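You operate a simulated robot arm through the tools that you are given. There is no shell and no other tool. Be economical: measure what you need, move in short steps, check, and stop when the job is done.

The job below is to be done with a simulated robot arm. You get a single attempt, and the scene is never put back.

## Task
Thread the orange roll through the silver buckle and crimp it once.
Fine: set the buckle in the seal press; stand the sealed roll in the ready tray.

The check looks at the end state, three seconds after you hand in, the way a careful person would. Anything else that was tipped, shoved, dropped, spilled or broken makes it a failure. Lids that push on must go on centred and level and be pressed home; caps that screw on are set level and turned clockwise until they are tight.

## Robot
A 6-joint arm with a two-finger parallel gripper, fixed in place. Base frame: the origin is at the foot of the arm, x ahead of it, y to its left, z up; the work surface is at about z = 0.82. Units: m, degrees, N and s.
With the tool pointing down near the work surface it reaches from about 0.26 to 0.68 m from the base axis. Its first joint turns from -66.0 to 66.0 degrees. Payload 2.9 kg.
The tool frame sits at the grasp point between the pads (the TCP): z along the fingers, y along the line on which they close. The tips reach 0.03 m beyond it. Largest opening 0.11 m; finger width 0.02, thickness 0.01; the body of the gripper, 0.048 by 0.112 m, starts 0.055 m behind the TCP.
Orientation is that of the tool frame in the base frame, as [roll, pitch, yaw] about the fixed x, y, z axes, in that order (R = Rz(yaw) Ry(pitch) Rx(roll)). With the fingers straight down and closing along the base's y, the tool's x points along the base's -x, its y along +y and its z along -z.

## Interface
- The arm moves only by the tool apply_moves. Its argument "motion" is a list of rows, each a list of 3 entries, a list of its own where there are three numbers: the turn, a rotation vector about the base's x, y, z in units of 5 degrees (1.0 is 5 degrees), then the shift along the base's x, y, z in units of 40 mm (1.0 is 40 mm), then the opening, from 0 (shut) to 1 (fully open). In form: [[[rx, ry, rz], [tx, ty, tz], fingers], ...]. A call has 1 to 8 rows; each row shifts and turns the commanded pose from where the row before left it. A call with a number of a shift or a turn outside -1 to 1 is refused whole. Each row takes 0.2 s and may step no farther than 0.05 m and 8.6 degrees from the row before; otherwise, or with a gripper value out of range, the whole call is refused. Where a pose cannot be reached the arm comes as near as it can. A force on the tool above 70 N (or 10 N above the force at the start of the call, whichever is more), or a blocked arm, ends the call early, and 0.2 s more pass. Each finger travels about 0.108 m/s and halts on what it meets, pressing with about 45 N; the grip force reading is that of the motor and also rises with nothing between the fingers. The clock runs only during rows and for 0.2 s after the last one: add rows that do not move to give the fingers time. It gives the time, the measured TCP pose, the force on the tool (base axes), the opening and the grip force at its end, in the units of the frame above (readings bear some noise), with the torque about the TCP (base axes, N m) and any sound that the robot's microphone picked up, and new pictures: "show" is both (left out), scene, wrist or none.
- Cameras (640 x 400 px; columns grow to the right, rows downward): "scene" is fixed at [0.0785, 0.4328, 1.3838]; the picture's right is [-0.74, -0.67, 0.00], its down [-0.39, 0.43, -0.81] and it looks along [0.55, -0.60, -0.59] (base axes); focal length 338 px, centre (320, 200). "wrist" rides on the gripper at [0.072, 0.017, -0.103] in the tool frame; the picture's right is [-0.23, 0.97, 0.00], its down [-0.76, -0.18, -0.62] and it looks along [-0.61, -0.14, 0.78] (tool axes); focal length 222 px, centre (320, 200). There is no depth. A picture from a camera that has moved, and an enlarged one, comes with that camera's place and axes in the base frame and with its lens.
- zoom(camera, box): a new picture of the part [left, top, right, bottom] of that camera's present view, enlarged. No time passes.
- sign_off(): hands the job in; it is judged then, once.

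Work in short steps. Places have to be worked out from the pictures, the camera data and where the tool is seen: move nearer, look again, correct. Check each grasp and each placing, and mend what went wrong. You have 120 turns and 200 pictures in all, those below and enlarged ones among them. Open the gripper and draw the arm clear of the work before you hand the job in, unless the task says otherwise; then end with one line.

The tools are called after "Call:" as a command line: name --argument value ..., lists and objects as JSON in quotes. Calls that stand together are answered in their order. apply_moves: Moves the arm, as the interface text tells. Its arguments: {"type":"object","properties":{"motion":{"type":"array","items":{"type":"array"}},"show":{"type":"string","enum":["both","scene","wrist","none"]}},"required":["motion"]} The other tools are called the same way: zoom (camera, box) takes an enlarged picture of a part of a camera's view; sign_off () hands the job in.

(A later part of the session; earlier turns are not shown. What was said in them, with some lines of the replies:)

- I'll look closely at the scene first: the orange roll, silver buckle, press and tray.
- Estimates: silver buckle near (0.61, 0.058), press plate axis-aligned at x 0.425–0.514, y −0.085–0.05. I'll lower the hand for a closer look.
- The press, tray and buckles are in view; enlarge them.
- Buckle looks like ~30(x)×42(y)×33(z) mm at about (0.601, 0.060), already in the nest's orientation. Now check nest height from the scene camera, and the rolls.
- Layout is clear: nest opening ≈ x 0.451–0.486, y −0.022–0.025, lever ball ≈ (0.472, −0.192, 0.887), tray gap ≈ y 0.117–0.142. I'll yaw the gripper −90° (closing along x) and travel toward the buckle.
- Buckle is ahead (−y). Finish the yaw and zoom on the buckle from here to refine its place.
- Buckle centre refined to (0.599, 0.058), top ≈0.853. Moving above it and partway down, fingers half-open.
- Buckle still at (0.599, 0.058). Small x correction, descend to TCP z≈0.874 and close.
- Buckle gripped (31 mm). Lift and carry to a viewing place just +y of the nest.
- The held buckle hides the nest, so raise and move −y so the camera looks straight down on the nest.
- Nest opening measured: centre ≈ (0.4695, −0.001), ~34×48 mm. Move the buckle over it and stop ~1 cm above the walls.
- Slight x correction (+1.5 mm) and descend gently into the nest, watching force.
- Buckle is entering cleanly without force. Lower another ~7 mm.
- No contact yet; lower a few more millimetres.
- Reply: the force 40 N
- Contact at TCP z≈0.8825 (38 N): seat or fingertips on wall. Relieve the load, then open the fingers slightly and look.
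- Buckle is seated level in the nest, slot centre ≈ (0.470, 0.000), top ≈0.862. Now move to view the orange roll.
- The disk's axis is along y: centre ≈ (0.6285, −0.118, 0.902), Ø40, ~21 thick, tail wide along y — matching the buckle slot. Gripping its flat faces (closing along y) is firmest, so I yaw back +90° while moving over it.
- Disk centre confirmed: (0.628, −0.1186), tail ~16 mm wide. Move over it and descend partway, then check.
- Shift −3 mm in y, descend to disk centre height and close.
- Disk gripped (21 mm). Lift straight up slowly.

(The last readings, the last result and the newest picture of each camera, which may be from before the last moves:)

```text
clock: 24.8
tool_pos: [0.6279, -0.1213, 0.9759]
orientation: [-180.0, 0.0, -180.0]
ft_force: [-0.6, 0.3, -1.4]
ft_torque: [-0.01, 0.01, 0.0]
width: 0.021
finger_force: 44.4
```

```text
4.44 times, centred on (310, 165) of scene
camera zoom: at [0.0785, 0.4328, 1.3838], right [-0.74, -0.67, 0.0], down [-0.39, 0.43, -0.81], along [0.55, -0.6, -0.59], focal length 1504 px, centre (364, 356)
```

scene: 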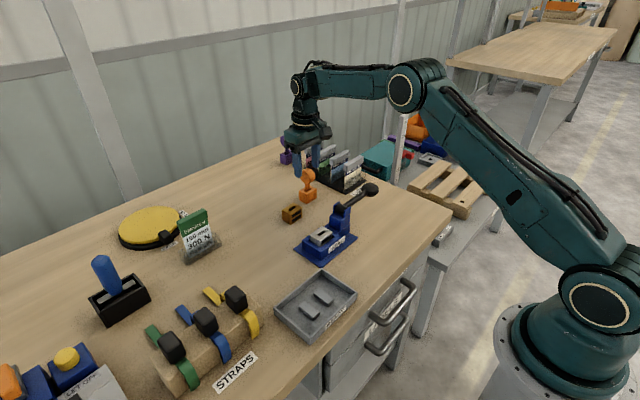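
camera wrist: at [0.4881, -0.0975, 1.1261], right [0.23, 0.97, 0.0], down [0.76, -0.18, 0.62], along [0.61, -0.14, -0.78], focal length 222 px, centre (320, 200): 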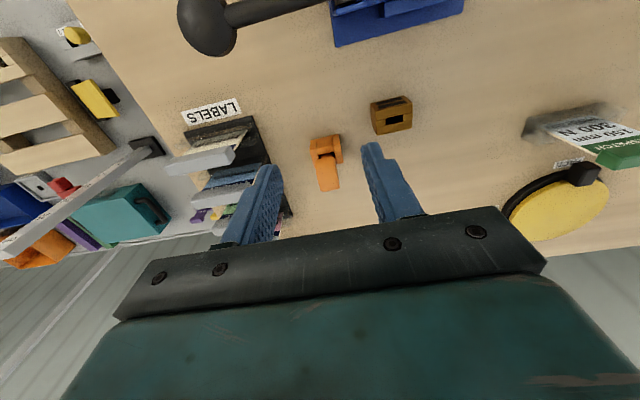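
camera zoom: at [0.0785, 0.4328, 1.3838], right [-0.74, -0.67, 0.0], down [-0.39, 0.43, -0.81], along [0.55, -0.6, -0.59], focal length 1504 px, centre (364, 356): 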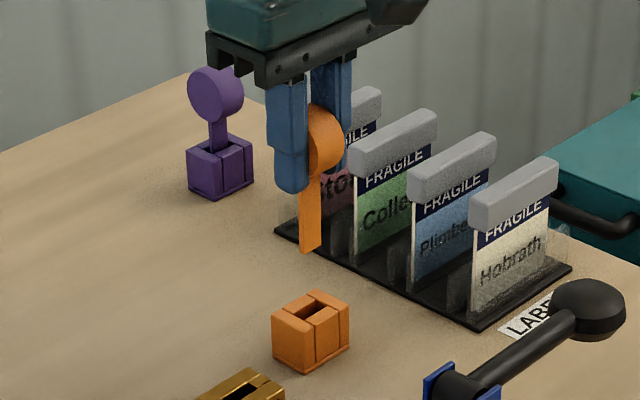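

Roll out of its stand, tail ~78 mm below the TCP. Carry it high, +y first then −x, to above the slot.

Call:
apply_moves --motion '[[[0, 0, 0], [0, 0.2, 0.6], 0], [[0, 0, 0], [0, 0.8, 0], 0], [[0, 0, 0], [0, 0.9, 0], 0], [[0, 0, 0], [-0.4, 0.8, 0], 0], [[0, 0, 0], [-0.9, 0.33, 0], 0], [[0, 0, 0], [-0.9, 0, 0], 0], [[0, 0, 0], [-0.9, 0, 0], 0], [[0, 0, 0], [-0.85, 0, 0], 0]]' --show "both"

Call:
zoom --camera "wrist" --box '[240, 60, 400, 220]'

Call:
zoom --camera "scene" --box '[280, 170, 376, 260]'

```text
clock: 26.6
tool_pos: [0.468, 0.0004, 1.0012]
orientation: [-180.0, 0.0, 180.0]
ft_force: [-0.4, 0.0, 0.4]
ft_torque: [-0.03, 0.01, 0.01]
width: 0.0208
finger_force: 45.3
camera wrist: at [0.3941, 0.0171, 1.1055], right [0.23, 0.97, 0.0], down [0.76, -0.18, 0.62], along [0.61, -0.14, -0.78], focal length 222 px, centre (320, 200)
```

scene: 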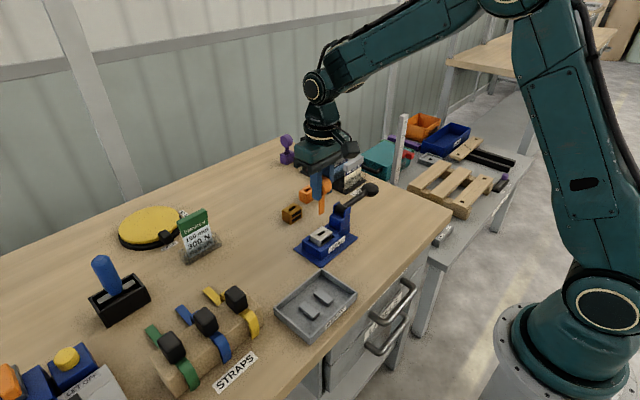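
wrist: 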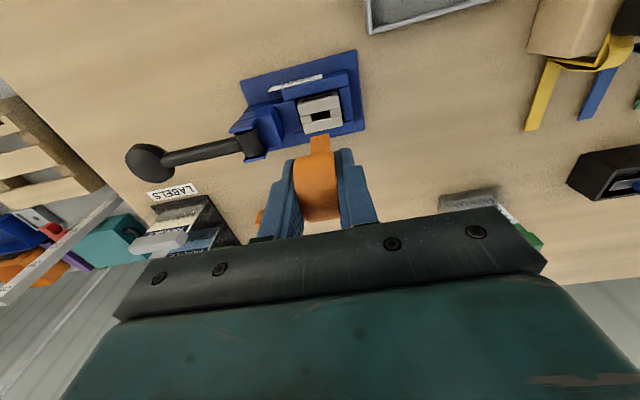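

```text
2.50 times, centred on (320, 140) of wrist
camera zoom: at [0.3941, 0.0171, 1.1055], right [0.23, 0.97, 0.0], down [0.76, -0.18, 0.62], along [0.61, -0.14, -0.78], focal length 555 px, centre (320, 350)
```

zoom: 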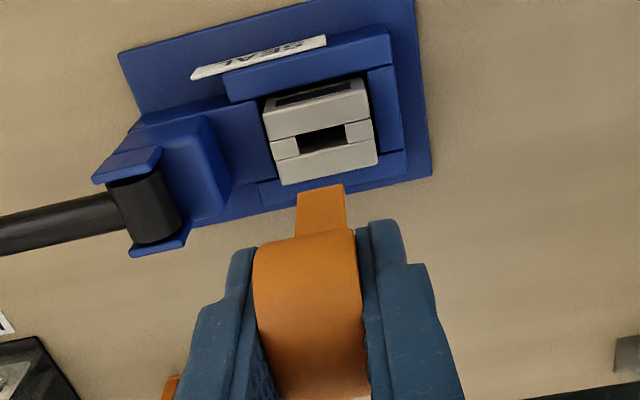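

```text
4.44 times, centred on (328, 215) of scene
camera zoom: at [0.0785, 0.4328, 1.3838], right [-0.74, -0.67, 0.0], down [-0.39, 0.43, -0.81], along [0.55, -0.6, -0.59], focal length 1504 px, centre (284, 133)
```

zoom: 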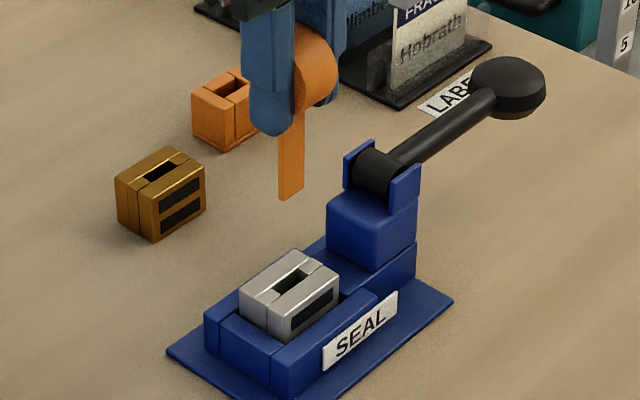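

Tail tip ≈ (0.4686, 0.0006), slot ≈ (0.4705, 0.000). Correct x by +2 mm and descend to just above the slot.

Call:
apply_moves --motion '[[[0, 0, 0], [0.05, 0, -0.5], 0], [[0, 0, 0], [0, 0, -0.5], 0], [[0, 0, 0], [0, 0, -0.2], 0], [[0, 0, 0], [0, 0, 0], 0]]' --show "none"

Call:
zoom --camera "wrist" --box '[280, 90, 360, 150]'

Call:
zoom --camera "scene" --box '[296, 205, 360, 255]'

```text
clock: 27.6
tool_pos: [0.4704, 0.0003, 0.9517]
orientation: [-180.0, 0.0, 180.0]
ft_force: [-0.3, 0.2, -0.6]
ft_torque: [0.0, 0.0, -0.03]
width: 0.0209
finger_force: 45.1
```

```text
6.67 times, centred on (320, 120) of wrist
camera zoom: at [0.3974, 0.0165, 1.0555], right [0.23, 0.97, 0.0], down [0.76, -0.18, 0.62], along [0.61, -0.14, -0.78], focal length 1481 px, centre (320, 733)
```

zoom: 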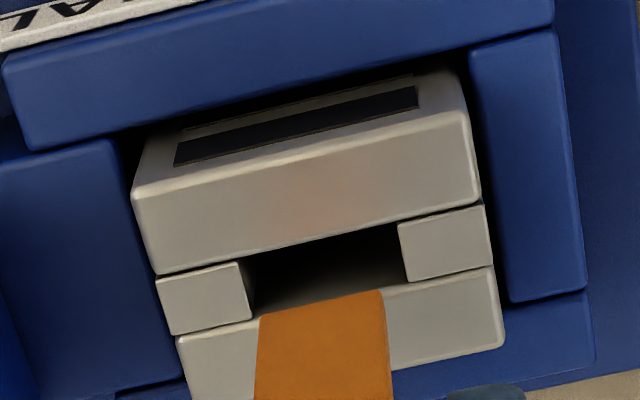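

```text
8.00 times, centred on (328, 230) of scene
camera zoom: at [0.0785, 0.4328, 1.3838], right [-0.74, -0.67, 0.0], down [-0.39, 0.43, -0.81], along [0.55, -0.6, -0.59], focal length 2708 px, centre (256, -40)
```

zoom: 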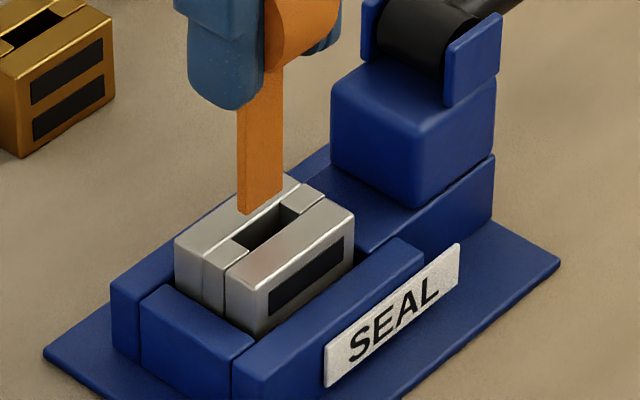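

Tail tip and slot agree within ~1 mm in the wrist view. Descend gently into the slot.

Call:
apply_moves --motion '[[[0, 0, 0], [-0.01, -0.02, -0.2], 0], [[0, 0, 0], [0, 0, -0.2], 0], [[0, 0, 0], [0, 0, -0.15], 0]]' --show "none"

Call:
zoom --camera "scene" --box '[296, 205, 360, 255]'

Call:
zoom --camera "wrist" --box '[280, 90, 360, 150]'

```text
clock: 28.4
tool_pos: [0.4715, -0.0004, 0.9294]
orientation: [180.0, 0.0, -180.0]
ft_force: [-0.5, 0.8, -0.3]
ft_torque: [-0.02, 0.01, -0.02]
width: 0.0211
finger_force: 45.3
```

```text
8.00 times, centred on (328, 230) of scene
camera zoom: at [0.0785, 0.4328, 1.3838], right [-0.74, -0.67, 0.0], down [-0.39, 0.43, -0.81], along [0.55, -0.6, -0.59], focal length 2708 px, centre (256, -40)
```

zoom: 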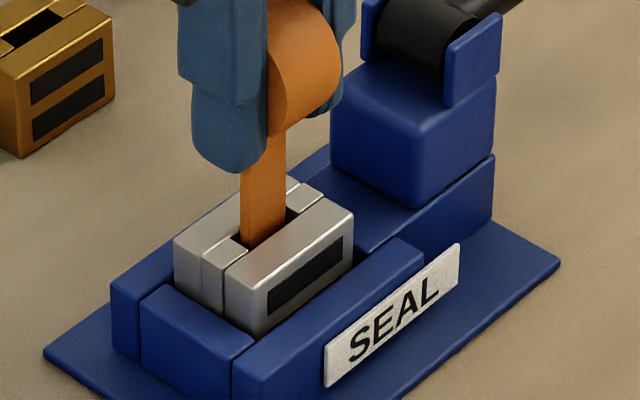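

```text
6.67 times, centred on (320, 120) of wrist
camera zoom: at [0.3968, 0.0159, 1.0333], right [0.23, 0.97, 0.0], down [0.76, -0.18, 0.62], along [0.61, -0.14, -0.78], focal length 1481 px, centre (320, 733)
```

zoom: 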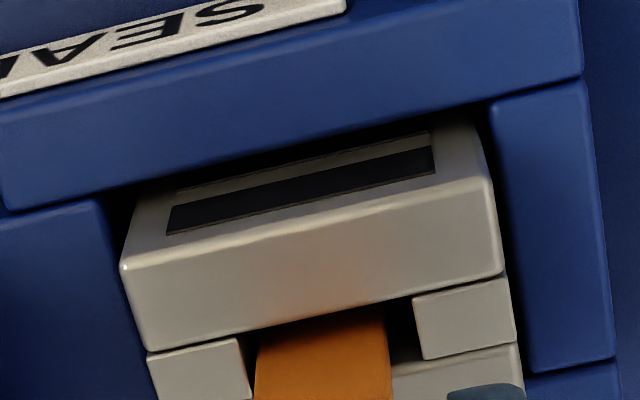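

Tail is in the slot with no force. Thread it down until it reaches the bottom.

Call:
apply_moves --motion '[[[0, 0, 0], [0, 0, -0.2], 0], [[0, 0, 0], [0, 0, -0.2], 0], [[0, 0, 0], [0, 0, -0.15], 0]]' --show "none"

Call:
zoom --camera "scene" --box '[280, 180, 376, 260]'

```text
clock: 29.2
tool_pos: [0.47, -0.0005, 0.908]
orientation: [-180.0, -0.1, -180.0]
ft_force: [0.3, 0.0, -0.2]
ft_torque: [-0.02, -0.02, -0.01]
width: 0.021
finger_force: 45.0
```

```text
5.00 times, centred on (328, 220) of scene
camera zoom: at [0.0785, 0.4328, 1.3838], right [-0.74, -0.67, 0.0], down [-0.39, 0.43, -0.81], along [0.55, -0.6, -0.59], focal length 1692 px, centre (280, 100)
```

zoom: 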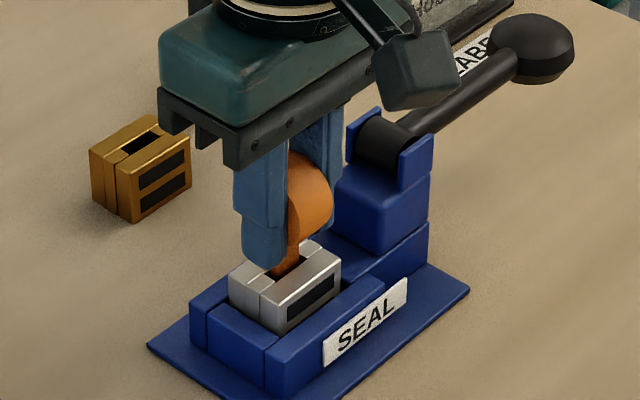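

Lower the last few millimetres until seated.

Call:
apply_moves --motion '[[[0, 0, 0], [0, 0, -0.07], 0], [[0, 0, 0], [0, 0, -0.06], 0], [[0, 0, 0], [0, 0, 0], 0]]' --show "none"

```text
clock: 30.0
tool_pos: [0.4706, -0.0008, 0.903]
orientation: [180.0, 0.0, -180.0]
ft_force: [-0.1, -0.2, 0.3]
ft_torque: [-0.01, 0.04, -0.01]
width: 0.0208
finger_force: 45.2
```

Call:
apply_moves --motion '[[[0, 0, 0], [0, 0, -0.05], 0], [[0, 0, 0], [0, 0, -0.05], 0], [[0, 0, 0], [0, 0, 0], 0]]' --show "none"

Call:
zoom --camera "scene" --box '[296, 205, 360, 255]'

```text
clock: 30.8
tool_pos: [0.4722, -0.0016, 0.9012]
orientation: [-180.0, 0.4, -180.0]
ft_force: [-6.5, -0.4, 37.6]
ft_torque: [0.03, 0.43, 0.0]
width: 0.0211
finger_force: 45.1
```

```text
8.00 times, centred on (328, 230) of scene
camera zoom: at [0.0778, 0.4328, 1.3838], right [-0.74, -0.67, 0.0], down [-0.39, 0.43, -0.81], along [0.55, -0.6, -0.59], focal length 2708 px, centre (256, -40)
```

zoom: 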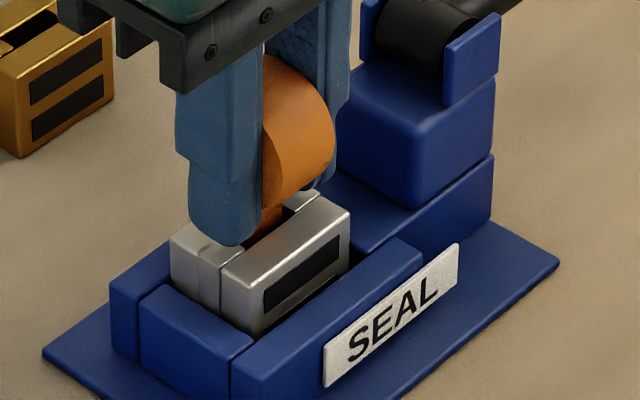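

Tail bottomed (38 N at z≈0.901). Relieve, open slightly (clear of post) and rise straight up.

Call:
apply_moves --motion '[[[0, 0, 0], [-0.03, 0.02, 0.08], 0], [[0, 0, 0], [0, 0, 0], 0.33], [[0, 0, 0], [0, 0, 0], 0.33], [[0, 0, 0], [0, 0, 0.4], 0.33], [[0, 0, 0], [0, 0, 0.8], 0.33], [[0, 0, 0], [0, 0, 0.8], 0.33]]' --show "both"

Call:
zoom --camera "scene" --box '[290, 170, 386, 260]'

Call:
zoom --camera "wrist" --box '[120, 60, 360, 210]'

```text
clock: 32.2
tool_pos: [0.4695, -0.0009, 0.9815]
orientation: [-180.0, 0.0, -180.0]
ft_force: [0.4, 0.1, 0.8]
ft_torque: [-0.01, -0.01, 0.0]
width: 0.0365
finger_force: 0.0
camera wrist: at [0.3962, 0.0158, 1.0851], right [0.23, 0.97, 0.0], down [0.76, -0.18, 0.62], along [0.61, -0.14, -0.78], focal length 222 px, centre (320, 200)
```

scene: 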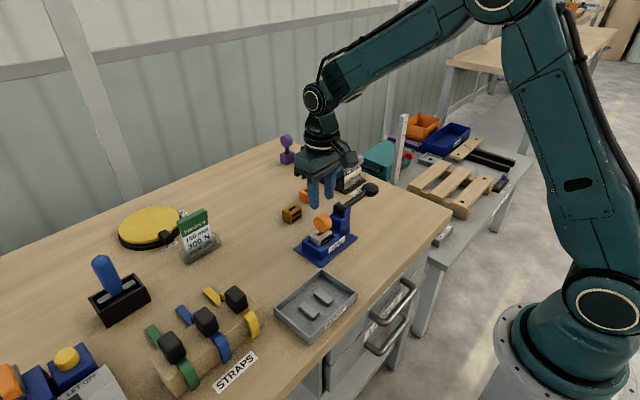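
wrist: 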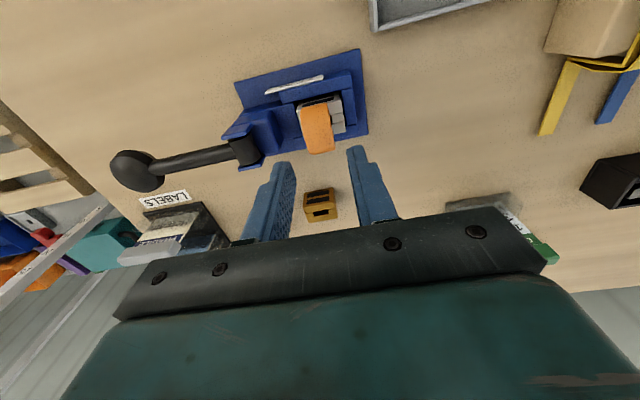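

```text
4.44 times, centred on (338, 215) of scene
camera zoom: at [0.0785, 0.4328, 1.3838], right [-0.74, -0.67, 0.0], down [-0.39, 0.43, -0.81], along [0.55, -0.6, -0.59], focal length 1504 px, centre (240, 133)
```

zoom: 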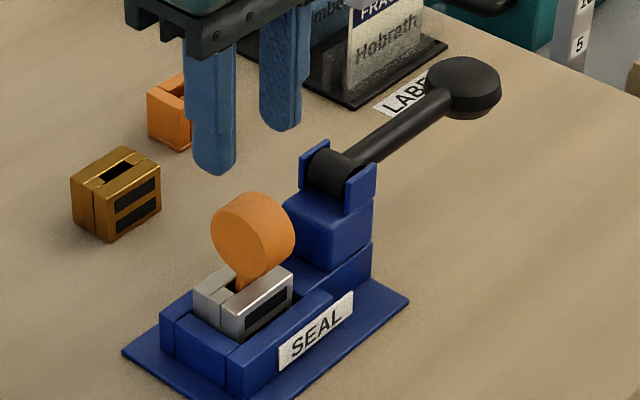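

```text
2.67 times, centred on (240, 135) of wrist
camera zoom: at [0.3962, 0.0158, 1.0851], right [0.23, 0.97, 0.0], down [0.76, -0.18, 0.62], along [0.61, -0.14, -0.78], focal length 592 px, centre (533, 373)
```

zoom: 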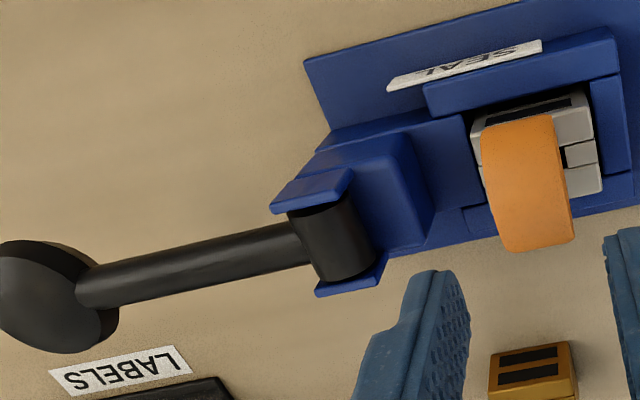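

Roll stands in the buckle. Lever knob ≈ (0.468, −0.185, 0.895), pivot ≈ (0.469, −0.068, 0.90). Move above the knob with closed fingers.

Call:
apply_moves --motion '[[[0, 0, 0], [0, -0.9, 0.2], 0.2], [[0, 0, 0], [0, -0.95, 0], 0], [[0, 0, 0], [0, -0.95, 0], 0], [[0, 0, 0], [0, -0.9, 0], 0], [[0, 0, 0], [0, -0.8, -0.2], 0]]' --show "scene"

Call:
zoom --camera "scene" --box '[310, 150, 406, 230]'

Call:
zoom --camera "wrist" --box '[220, 60, 460, 210]'

```text
clock: 33.4
tool_pos: [0.4684, -0.1807, 0.9803]
orientation: [-180.0, 0.1, -180.0]
ft_force: [-0.2, 0.0, -0.2]
ft_torque: [0.05, -0.01, 0.03]
width: 0.0
finger_force: 38.1
```

scene: 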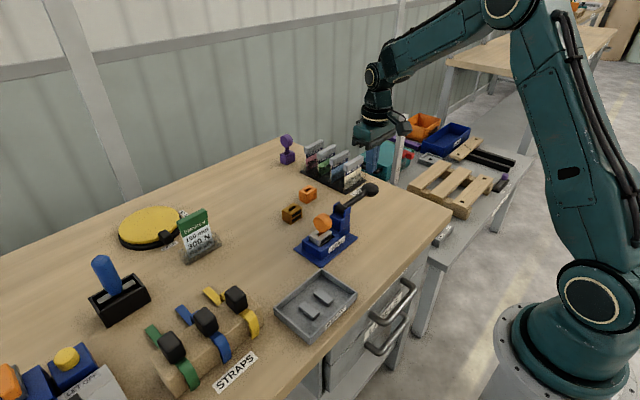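

```text
5.00 times, centred on (358, 190) of scene
camera zoom: at [0.0785, 0.4328, 1.3838], right [-0.74, -0.67, 0.0], down [-0.39, 0.43, -0.81], along [0.55, -0.6, -0.59], focal length 1692 px, centre (130, 250)
```

zoom: 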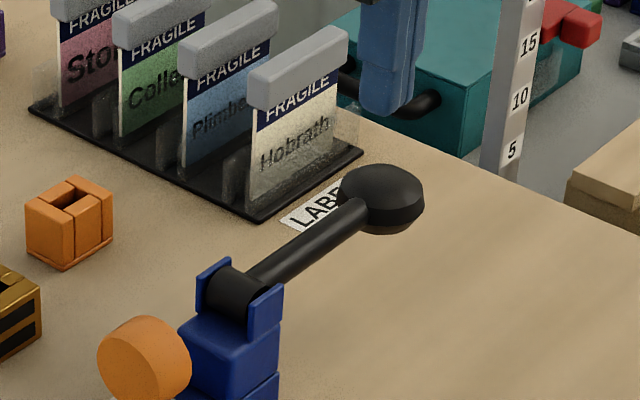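

```text
2.67 times, centred on (340, 135) of wrist
camera zoom: at [0.3954, -0.1644, 1.0838], right [0.23, 0.97, 0.0], down [0.76, -0.18, 0.62], along [0.61, -0.14, -0.78], focal length 592 px, centre (267, 373)
```

zoom: 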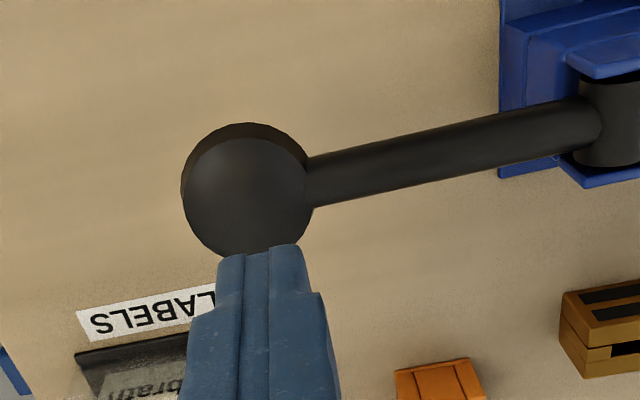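

The knob is a flat pad facing up — made to be pushed down; centre ≈ (0.467, −0.187). Descend toward it and press in small steps.

Call:
apply_moves --motion '[[[0, 0, 0], [0, -0.1, -0.5], 0], [[0, 0, 0], [0, 0, -0.4], 0], [[0, 0, 0], [0, 0, -0.15], 0], [[0, 0, 0], [0, 0, -0.15], 0]]' --show "none"

Call:
zoom --camera "scene" --box '[310, 150, 406, 230]'

```text
clock: 34.4
tool_pos: [0.4692, -0.1845, 0.9336]
orientation: [-180.0, 0.1, 180.0]
ft_force: [-1.3, -1.1, 1.1]
ft_torque: [0.0, 0.05, 0.0]
width: 0.0002
finger_force: 38.2
```

```text
5.00 times, centred on (358, 190) of scene
camera zoom: at [0.0785, 0.4328, 1.3838], right [-0.74, -0.67, 0.0], down [-0.39, 0.43, -0.81], along [0.55, -0.6, -0.59], focal length 1692 px, centre (130, 250)
```

zoom: 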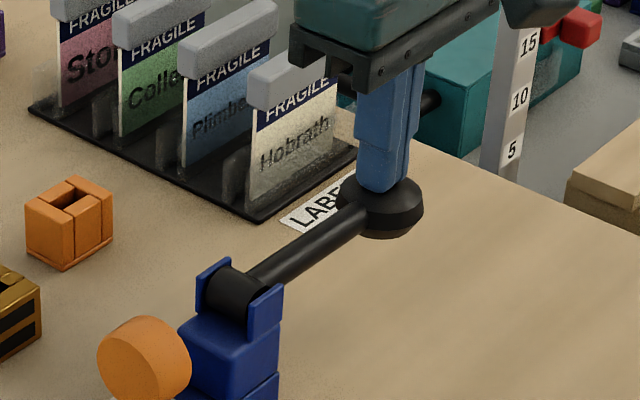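

Just at contact. Press down in steps, watching force and sound.

Call:
apply_moves --motion '[[[0, 0, 0], [0, 0, -0.15], 0], [[0, 0, 0], [0, 0, -0.15], 0], [[0, 0, 0], [0, 0, -0.15], 0]]' --show "none"

Call:
zoom --camera "scene" --box '[310, 150, 406, 230]'

```text
clock: 35.2
tool_pos: [0.47, -0.1826, 0.9151]
orientation: [179.9, 0.0, 180.0]
ft_force: [-3.2, -0.9, 3.0]
ft_torque: [0.01, 0.12, -0.02]
width: 0.0003
finger_force: 37.5
```

```text
5.00 times, centred on (358, 190) of scene
camera zoom: at [0.0784, 0.4328, 1.3838], right [-0.74, -0.67, 0.0], down [-0.39, 0.43, -0.81], along [0.55, -0.6, -0.59], focal length 1692 px, centre (130, 250)
```

zoom: 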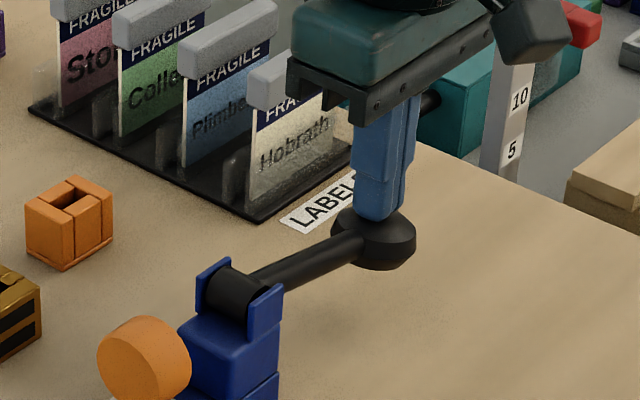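

The lever moves down with light force (~3 N). Keep pressing.

Call:
apply_moves --motion '[[[0, 0, 0], [0, 0.02, -0.15], 0], [[0, 0, 0], [0, 0.02, -0.15], 0], [[0, 0, 0], [0, 0.02, -0.15], 0], [[0, 0, 0], [0, 0.02, -0.15], 0]]' --show "none"

Call:
zoom --camera "scene" --box '[310, 150, 406, 230]'

```text
clock: 36.1
tool_pos: [0.4699, -0.1834, 0.903]
orientation: [-179.7, 0.2, 179.7]
ft_force: [-12.1, 1.2, 20.4]
ft_torque: [0.19, 0.4, 0.12]
width: 0.0001
finger_force: 37.4
stopped in row 4: the force on the tool passed its limit at 79 N (the readings are from after the stop); the commanded pose is now the measured one
```

```text
5.00 times, centred on (358, 190) of scene
camera zoom: at [0.0779, 0.4329, 1.3837], right [-0.74, -0.67, 0.0], down [-0.39, 0.43, -0.81], along [0.55, -0.6, -0.59], focal length 1692 px, centre (130, 250)
```

zoom: 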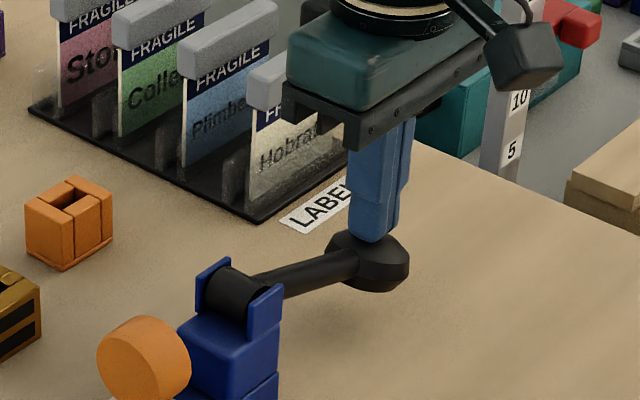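

Force limit hit at tip z≈0.873 with no sound reported. Check for visible change in the seal and lever.

Call:
zoom --camera "scene" --box '[296, 200, 360, 255]'

Call:
apply_moves --motion '[[[0, 0, 0], [0, 0, -0.04], 0], [[0, 0, 0], [0, 0, -0.03], 0]]' --show "none"

```text
7.27 times, centred on (328, 228) of scene
camera zoom: at [0.0779, 0.4329, 1.3837], right [-0.74, -0.67, 0.0], down [-0.39, 0.43, -0.81], along [0.55, -0.6, -0.59], focal length 2462 px, centre (262, 0)
```

zoom: 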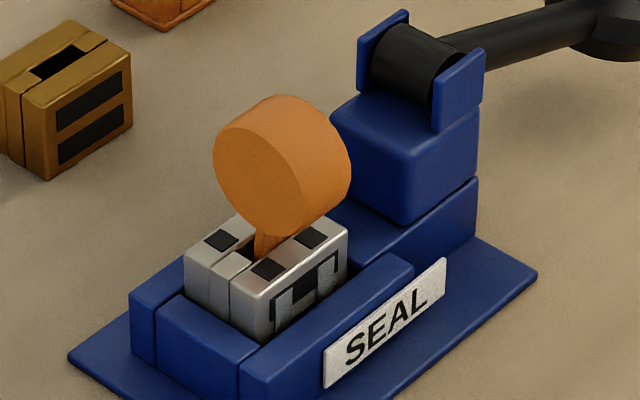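

```text
clock: 36.7
tool_pos: [0.4705, -0.1837, 0.9017]
orientation: [-179.8, 0.4, 180.0]
ft_force: [-20.2, 3.6, 48.7]
ft_torque: [0.57, 0.67, 0.18]
width: 0.0002
finger_force: 38.2
```

Crimp marks and clips now show on the buckle: it's crimped. Lift off the lever straight up.

Call:
apply_moves --motion '[[[0, 0, 0], [0, 0, 0.15], 0], [[0, 0, 0], [0, 0, 0.3], 0], [[0, 0, 0], [0, 0, 0.5], 0], [[0, 0, 0], [0, 0, 0.7], 0], [[0, 0, 0], [0, 0, 0.4], 0]]' --show "scene"

Call:
zoom --camera "scene" --box '[290, 170, 386, 260]'

```text
clock: 37.9
tool_pos: [0.4698, -0.182, 0.9806]
orientation: [-179.9, 0.1, 179.8]
ft_force: [0.1, -0.6, 0.2]
ft_torque: [0.01, 0.0, 0.02]
width: 0.0
finger_force: 38.0
```

scene: 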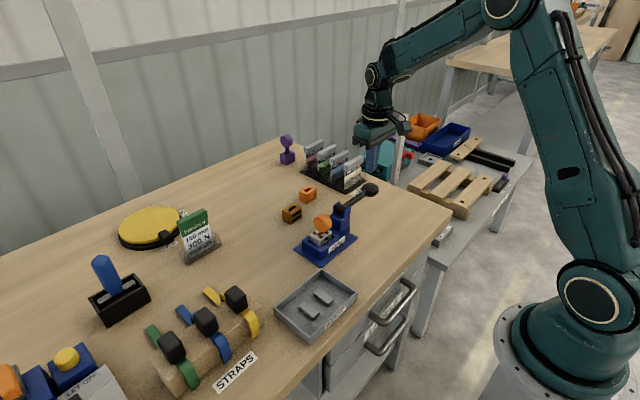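

```text
4.44 times, centred on (338, 215) of scene
camera zoom: at [0.0785, 0.4328, 1.3838], right [-0.74, -0.67, 0.0], down [-0.39, 0.43, -0.81], along [0.55, -0.6, -0.59], focal length 1504 px, centre (240, 133)
```

zoom: 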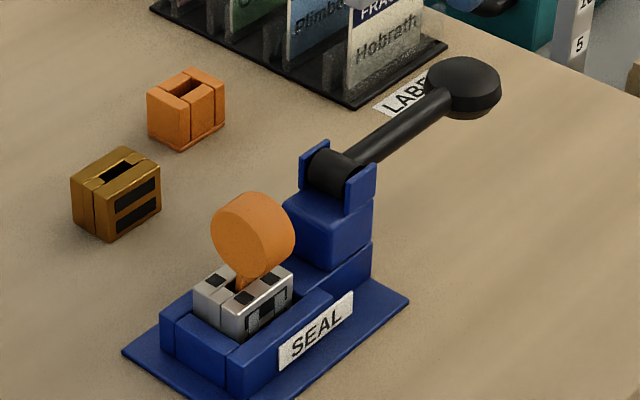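

Lever sprang back. Return above the roll and check its pose before gripping.

Call:
apply_moves --motion '[[[0, 0, 0], [0, 0.9, 0.1], 0], [[0, 0, 0], [0, 0.95, 0], 0.2], [[0, 0, 0], [0, 0.95, 0], 0.36], [[0, 0, 0], [0, 0.9, 0], 0.36], [[0, 0, 0], [0, 0.85, 0], 0.36], [[0, 0, 0], [0, 0, 0], 0.36]]' --show "none"

Call:
zoom --camera "wrist" --box '[240, 80, 400, 200]'

Call:
zoom --camera "scene" --box '[296, 200, 360, 255]'

```text
clock: 39.3
tool_pos: [0.4717, 0.0002, 0.9858]
orientation: [-180.0, 0.1, 179.9]
ft_force: [-0.4, 0.2, -0.3]
ft_torque: [-0.04, 0.0, -0.01]
width: 0.0393
finger_force: 0.0
```

```text
3.33 times, centred on (320, 140) of wrist
camera zoom: at [0.3971, 0.0176, 1.0889], right [0.23, 0.97, 0.0], down [0.76, -0.18, 0.63], along [0.61, -0.14, -0.78], focal length 740 px, centre (320, 400)
```

zoom: 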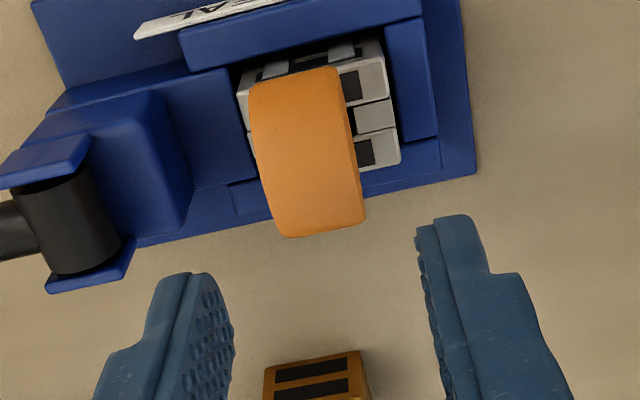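

```text
7.27 times, centred on (328, 228) of scene
camera zoom: at [0.0785, 0.4328, 1.3838], right [-0.74, -0.67, 0.0], down [-0.39, 0.43, -0.81], along [0.55, -0.6, -0.59], focal length 2462 px, centre (262, 0)
```

zoom: 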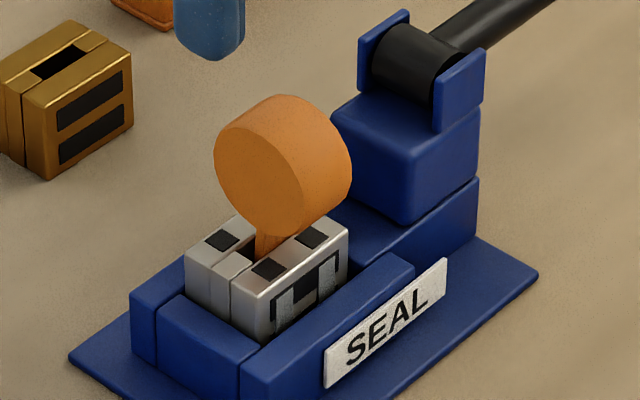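

Roll leans slightly toward −x (disk centre ≈ 0.466, 0.000); flat-face grip is unaffected. Descend and grip.

Call:
apply_moves --motion '[[[0, 0, 0], [-0.12, 0, -0.6], 0.36], [[0, 0, 0], [0, 0, -0.6], 0.36], [[0, 0, 0], [0, 0, -0.5], 0.36], [[0, 0, 0], [0, 0, -0.35], 0.36], [[0, 0, 0], [0, 0, 0], 0.28], [[0, 0, 0], [0, 0, 0], 0], [[0, 0, 0], [0, 0, 0], 0]]' --show "none"

Call:
zoom --camera "scene" --box '[290, 180, 370, 255]'

```text
clock: 40.9
tool_pos: [0.4657, -0.0001, 0.9018]
orientation: [-179.9, 0.1, 179.9]
ft_force: [0.5, -0.1, -0.6]
ft_torque: [0.02, -0.01, 0.0]
width: 0.021
finger_force: 45.2
```

```text
5.33 times, centred on (330, 218) of scene
camera zoom: at [0.0785, 0.4328, 1.3838], right [-0.74, -0.67, 0.0], down [-0.39, 0.43, -0.81], along [0.55, -0.6, -0.59], focal length 1805 px, centre (267, 107)
```

zoom: 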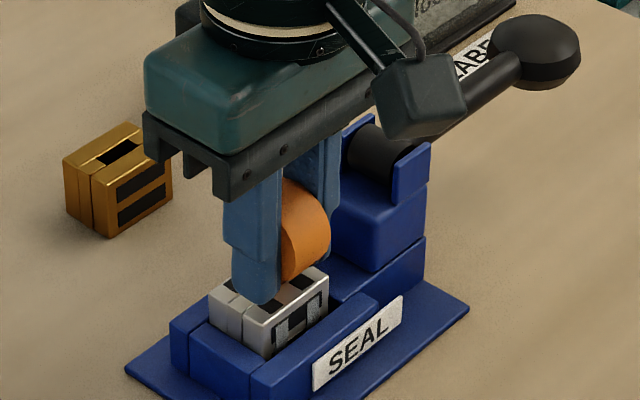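

Gripped at 21 mm. Lift straight up slowly and see whether the buckle comes along.

Call:
apply_moves --motion '[[[0, 0, 0], [0, 0, 0.2], 0], [[0, 0, 0], [0, 0, 0.3], 0], [[0, 0, 0], [0, 0, 0.4], 0], [[0, 0, 0], [0, 0, 0.6], 0]]' --show "none"

Call:
zoom --camera "scene" --box '[290, 170, 370, 255]'

Call:
zoom --camera "wrist" --box '[240, 80, 400, 220]'

```text
clock: 41.9
tool_pos: [0.4669, -0.0004, 0.962]
orientation: [-179.8, 0.1, 179.9]
ft_force: [0.0, -0.4, -1.7]
ft_torque: [-0.03, 0.03, 0.01]
width: 0.0208
finger_force: 45.0
```

```text
4.71 times, centred on (330, 212) of scene
camera zoom: at [0.0785, 0.4328, 1.3838], right [-0.74, -0.67, 0.0], down [-0.39, 0.43, -0.81], along [0.55, -0.6, -0.59], focal length 1593 px, centre (273, 141)
```

zoom: 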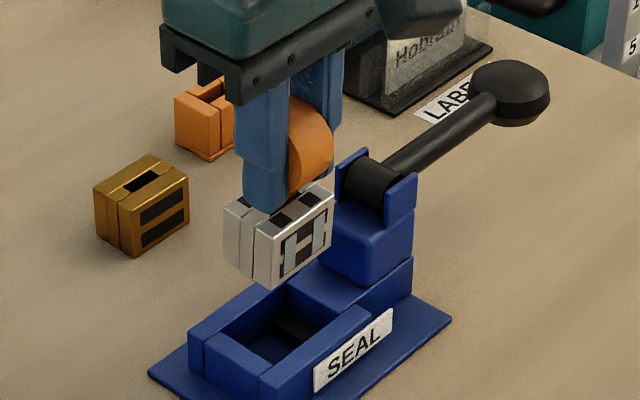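

```text
2.86 times, centred on (320, 150) of wrist
camera zoom: at [0.392, 0.0154, 1.0664], right [0.23, 0.97, 0.0], down [0.76, -0.18, 0.63], along [0.61, -0.14, -0.78], focal length 635 px, centre (320, 343)
```

zoom: 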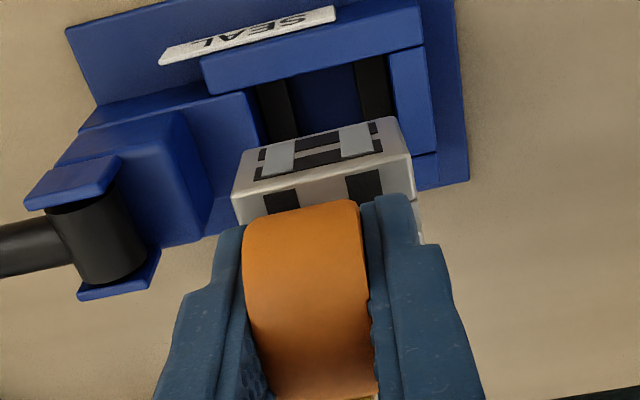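

Buckle comes along, sealed. Raise and carry to above the tray gap (≈0.365, 0.1295).

Call:
apply_moves --motion '[[[0, 0, 0], [0, 0, 0.6], 0], [[0, 0, 0], [0, 0.4, 0.6], 0], [[0, 0, 0], [-0.5, 0.7, 0], 0], [[0, 0, 0], [-0.6, 0.7, 0], 0], [[0, 0, 0], [-0.6, 0.7, 0], 0], [[0, 0, 0], [-0.6, 0.6, 0], 0], [[0, 0, 0], [-0.35, 0.15, 0], 0], [[0, 0, 0], [0, 0, 0], 0]]' --show "both"

Call:
zoom --camera "wrist" --box '[220, 40, 420, 190]'

Call:
zoom --camera "scene" --box '[264, 225, 370, 345]'

```text
clock: 43.7
tool_pos: [0.3609, 0.1295, 1.0104]
orientation: [-179.9, 0.1, 179.8]
ft_force: [-0.2, 0.0, -1.4]
ft_torque: [0.0, 0.0, 0.04]
width: 0.021
finger_force: 45.0
camera wrist: at [0.2859, 0.1453, 1.1132], right [0.23, 0.97, 0.0], down [0.76, -0.18, 0.63], along [0.61, -0.14, -0.78], focal length 222 px, centre (320, 200)
```

scene: 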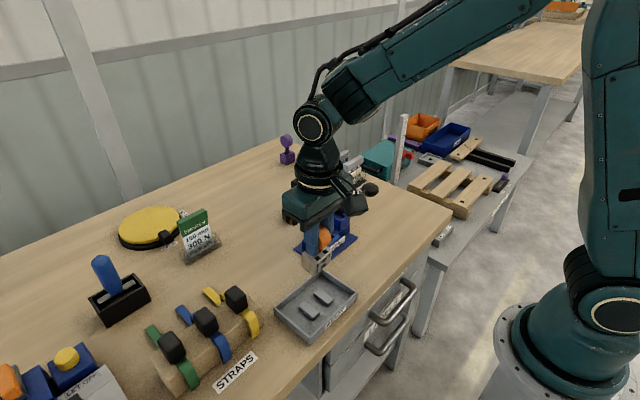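
wrist: 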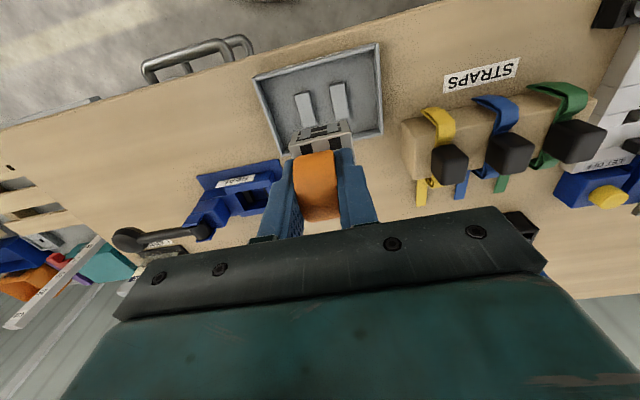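

```text
2.67 times, centred on (320, 115) of wrist
camera zoom: at [0.2859, 0.1453, 1.1132], right [0.23, 0.97, 0.0], down [0.76, -0.18, 0.63], along [0.61, -0.14, -0.78], focal length 592 px, centre (320, 427)
```

zoom: 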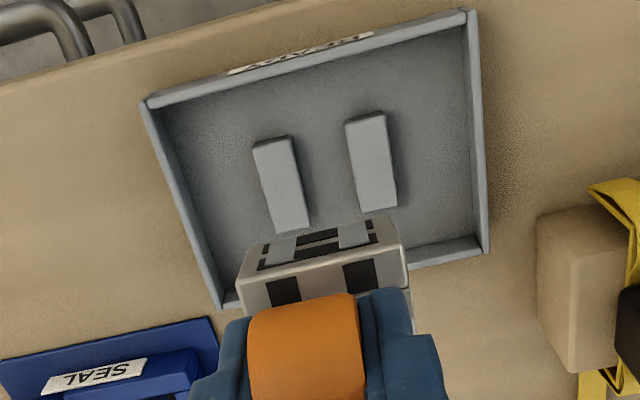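

```text
3.33 times, centred on (317, 285) of scene
camera zoom: at [0.0785, 0.4328, 1.3838], right [-0.74, -0.67, 0.0], down [-0.39, 0.43, -0.81], along [0.55, -0.6, -0.59], focal length 1128 px, centre (330, -83)
```

zoom: 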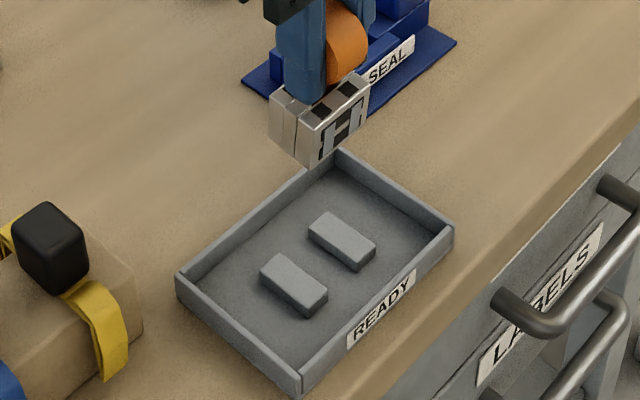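

Gap centre ≈ (0.3635, 0.1305). Descend to just above the blocks, then check.

Call:
apply_moves --motion '[[[0, 0, 0], [-0.03, 0.02, -0.6], 0], [[0, 0, 0], [0, 0, -0.6], 0], [[0, 0, 0], [0, 0, -0.5], 0], [[0, 0, 0], [0, 0, -0.3], 0], [[0, 0, 0], [0, 0, 0], 0]]' --show "none"

Call:
zoom --camera "wrist" --box '[220, 40, 420, 190]'

Call:
zoom --camera "scene" --box '[264, 245, 370, 345]'

```text
clock: 44.9
tool_pos: [0.3584, 0.1307, 0.9303]
orientation: [-179.9, 0.2, 179.8]
ft_force: [0.2, -0.2, -0.6]
ft_torque: [0.01, 0.0, 0.04]
width: 0.0209
finger_force: 44.8
```

```text
2.67 times, centred on (320, 115) of wrist
camera zoom: at [0.2842, 0.1475, 1.0333], right [0.23, 0.97, 0.0], down [0.76, -0.18, 0.63], along [0.61, -0.14, -0.78], focal length 592 px, centre (320, 427)
```

zoom: 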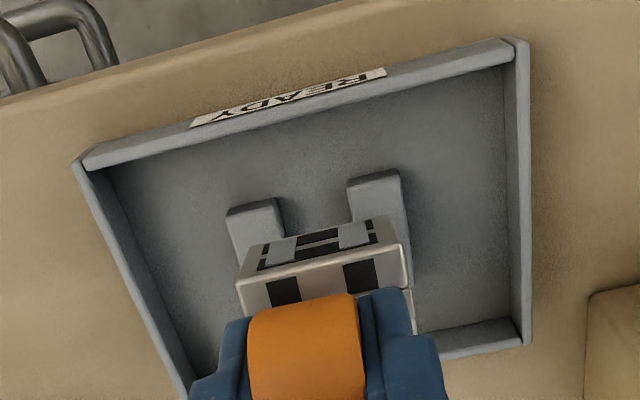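

```text
4.00 times, centred on (317, 295) of scene
camera zoom: at [0.0785, 0.4328, 1.3838], right [-0.74, -0.67, 0.0], down [-0.39, 0.43, -0.81], along [0.55, -0.6, -0.59], focal length 1354 px, centre (332, -180)
```

zoom: 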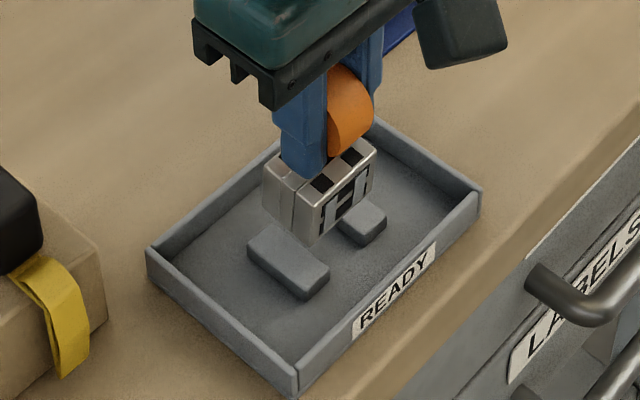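

Well centred over both blocks. Lower gently until contact.

Call:
apply_moves --motion '[[[0, 0, 0], [0, 0, -0.2], 0], [[0, 0, 0], [0, 0, -0.15], 0], [[0, 0, 0], [0, 0, -0.08], 0], [[0, 0, 0], [0, 0, -0.05], 0], [[0, 0, 0], [0, 0, 0], 0]]' --show "none"

Call:
zoom --camera "scene" --box '[280, 250, 360, 325]'

```text
clock: 46.1
tool_pos: [0.3589, 0.1299, 0.911]
orientation: [-179.8, 0.1, 179.9]
ft_force: [-0.1, -0.3, -2.0]
ft_torque: [-0.02, -0.03, -0.03]
width: 0.0207
finger_force: 45.0
```

```text
5.33 times, centred on (320, 288) of scene
camera zoom: at [0.0785, 0.4328, 1.3838], right [-0.74, -0.67, 0.0], down [-0.39, 0.43, -0.81], along [0.55, -0.6, -0.59], focal length 1805 px, centre (320, -267)
```

zoom: 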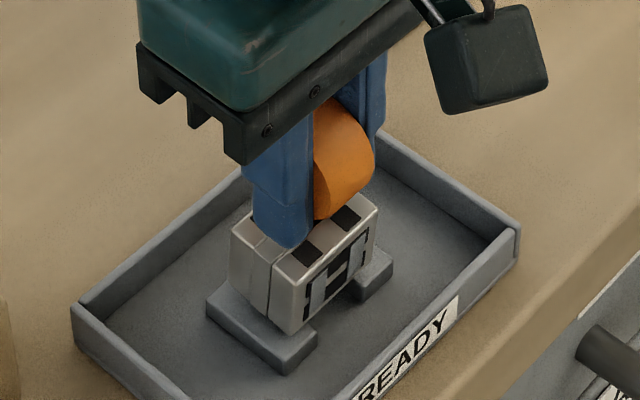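

Call:
apply_moves --motion '[[[0, 0, 0], [0, 0, -0.05], 0], [[0, 0, 0], [0, 0, -0.04], 0], [[0, 0, 0], [0, 0, 0], 0]]' --show "none"

```text
clock: 46.9
tool_pos: [0.359, 0.1297, 0.9079]
orientation: [-179.9, 0.2, 179.9]
ft_force: [-0.2, -0.6, -2.1]
ft_torque: [-0.01, -0.02, 0.03]
width: 0.0209
finger_force: 45.2
```

No contact yet; continue in 2 mm steps.

Call:
apply_moves --motion '[[[0, 0, 0], [0, 0, -0.04], 0], [[0, 0, 0], [0, 0, -0.04], 0], [[0, 0, 0], [0, 0, 0], 0]]' --show "none"

Call:
zoom --camera "scene" --box '[280, 250, 360, 325]'

```text
clock: 47.7
tool_pos: [0.3591, 0.1297, 0.9054]
orientation: [-179.9, 0.2, 179.9]
ft_force: [0.2, 0.9, -1.6]
ft_torque: [0.0, 0.01, -0.03]
width: 0.0211
finger_force: 45.4
```

```text
5.33 times, centred on (320, 288) of scene
camera zoom: at [0.0785, 0.4328, 1.3838], right [-0.74, -0.67, 0.0], down [-0.39, 0.43, -0.81], along [0.55, -0.6, -0.59], focal length 1805 px, centre (320, -267)
```

zoom: 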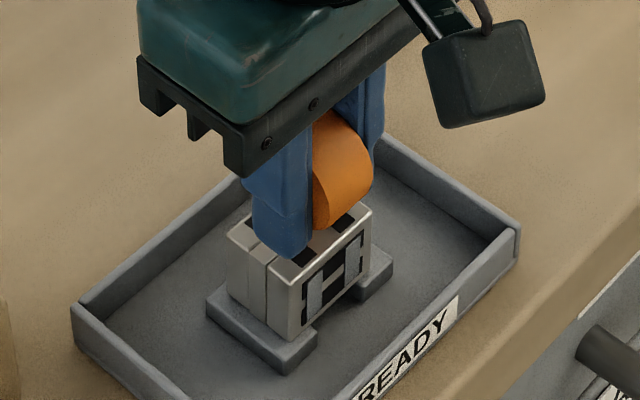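

Call:
apply_moves --motion '[[[0, 0, 0], [0, 0, -0.04], 0], [[0, 0, 0], [0, 0, -0.04], 0], [[0, 0, 0], [0, 0, 0], 0]]' --show "none"

```text
clock: 48.5
tool_pos: [0.3602, 0.1302, 0.9024]
orientation: [-179.9, 0.4, 179.9]
ft_force: [-6.6, -2.2, 39.0]
ft_torque: [-0.1, 0.25, 0.01]
width: 0.0211
finger_force: 45.0
```

Contact (39 N) at z≈0.9025. Relieve the load, open, rise and check that it stands.

Call:
apply_moves --motion '[[[0, 0, 0], [-0.02, 0, 0.06], 0], [[0, 0, 0], [0, 0, 0], 0], [[0, 0, 0], [0, 0, 0], 0.3], [[0, 0, 0], [0, 0, 0], 0.36], [[0, 0, 0], [0, 0, 0], 0.36]]' --show "none"

Call:
zoom --camera "scene" --box '[280, 250, 360, 325]'

```text
clock: 49.7
tool_pos: [0.3587, 0.1304, 0.9031]
orientation: [-179.7, 0.1, 179.8]
ft_force: [0.4, 0.1, 0.3]
ft_torque: [0.02, 0.01, 0.02]
width: 0.0397
finger_force: 0.0
```

```text
5.33 times, centred on (320, 288) of scene
camera zoom: at [0.0785, 0.4328, 1.3838], right [-0.74, -0.67, 0.0], down [-0.39, 0.43, -0.81], along [0.55, -0.6, -0.59], focal length 1805 px, centre (320, -267)
```

zoom: 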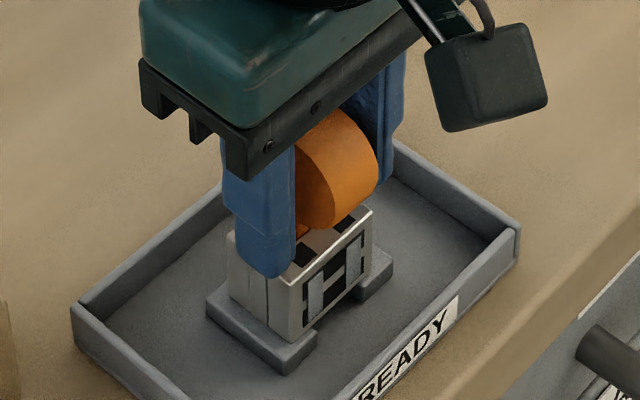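

It stands. Rise straight up and clear of the work.

Call:
apply_moves --motion '[[[0, 0, 0], [0, 0, 0.4], 0.4], [[0, 0, 0], [0, 0, 0.7], 0.4], [[0, 0, 0], [0, 0, 0.9], 0.4], [[0, 0, 0], [0, 0, 0.9], 0.5], [[0, 0, 0], [0, 0, 0.9], 0.5], [[0, 0, 0], [0.6, 0, 0.9], 0.5], [[0, 0, 0], [0.6, 0, 0], 0.5], [[0, 0, 0], [0, 0, 0], 0.5]]' --show "scene"

Call:
zoom --camera "scene" --box '[264, 245, 370, 345]'

Call:
zoom --camera "wrist" --box '[220, 0, 440, 140]'

```text
clock: 51.5
tool_pos: [0.4073, 0.1298, 1.0911]
orientation: [-179.9, 0.2, 179.8]
ft_force: [-0.8, 0.1, 0.6]
ft_torque: [0.01, -0.02, -0.02]
width: 0.0549
finger_force: 0.1
```

scene: 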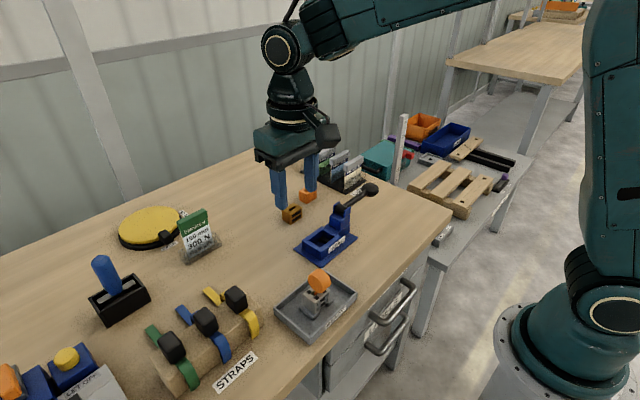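

```text
4.00 times, centred on (317, 295) of scene
camera zoom: at [0.0785, 0.4328, 1.3838], right [-0.74, -0.67, 0.0], down [-0.39, 0.43, -0.81], along [0.55, -0.6, -0.59], focal length 1354 px, centre (332, -180)
```

zoom: 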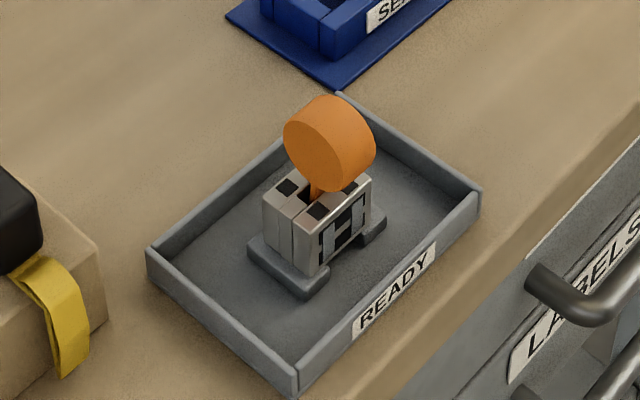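

```text
2.86 times, centred on (330, 70) of wrist
camera zoom: at [0.333, 0.147, 1.1949], right [0.23, 0.97, 0.0], down [0.76, -0.18, 0.63], along [0.61, -0.14, -0.78], focal length 635 px, centre (291, 571)
```

zoom: 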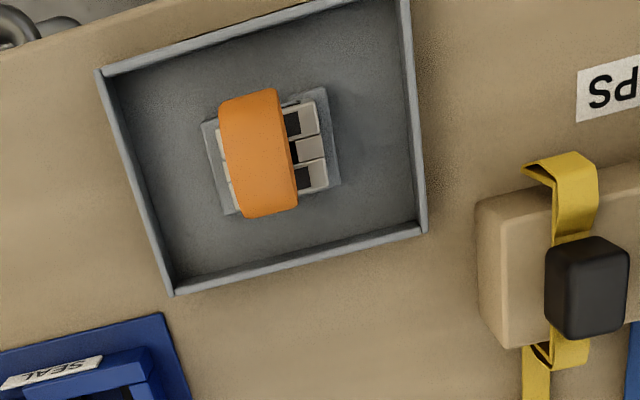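

The sealed roll stands level across the tray's blocks, the press and everything else is undisturbed, and the arm is clear with the gripper open. I'm handing the job in.

Call:
sign_off

```text
The job is handed in.
```

The orange roll is threaded through the silver buckle, crimped once, and the sealed roll is standing in the ready tray. The roll leans slightly in the buckle.
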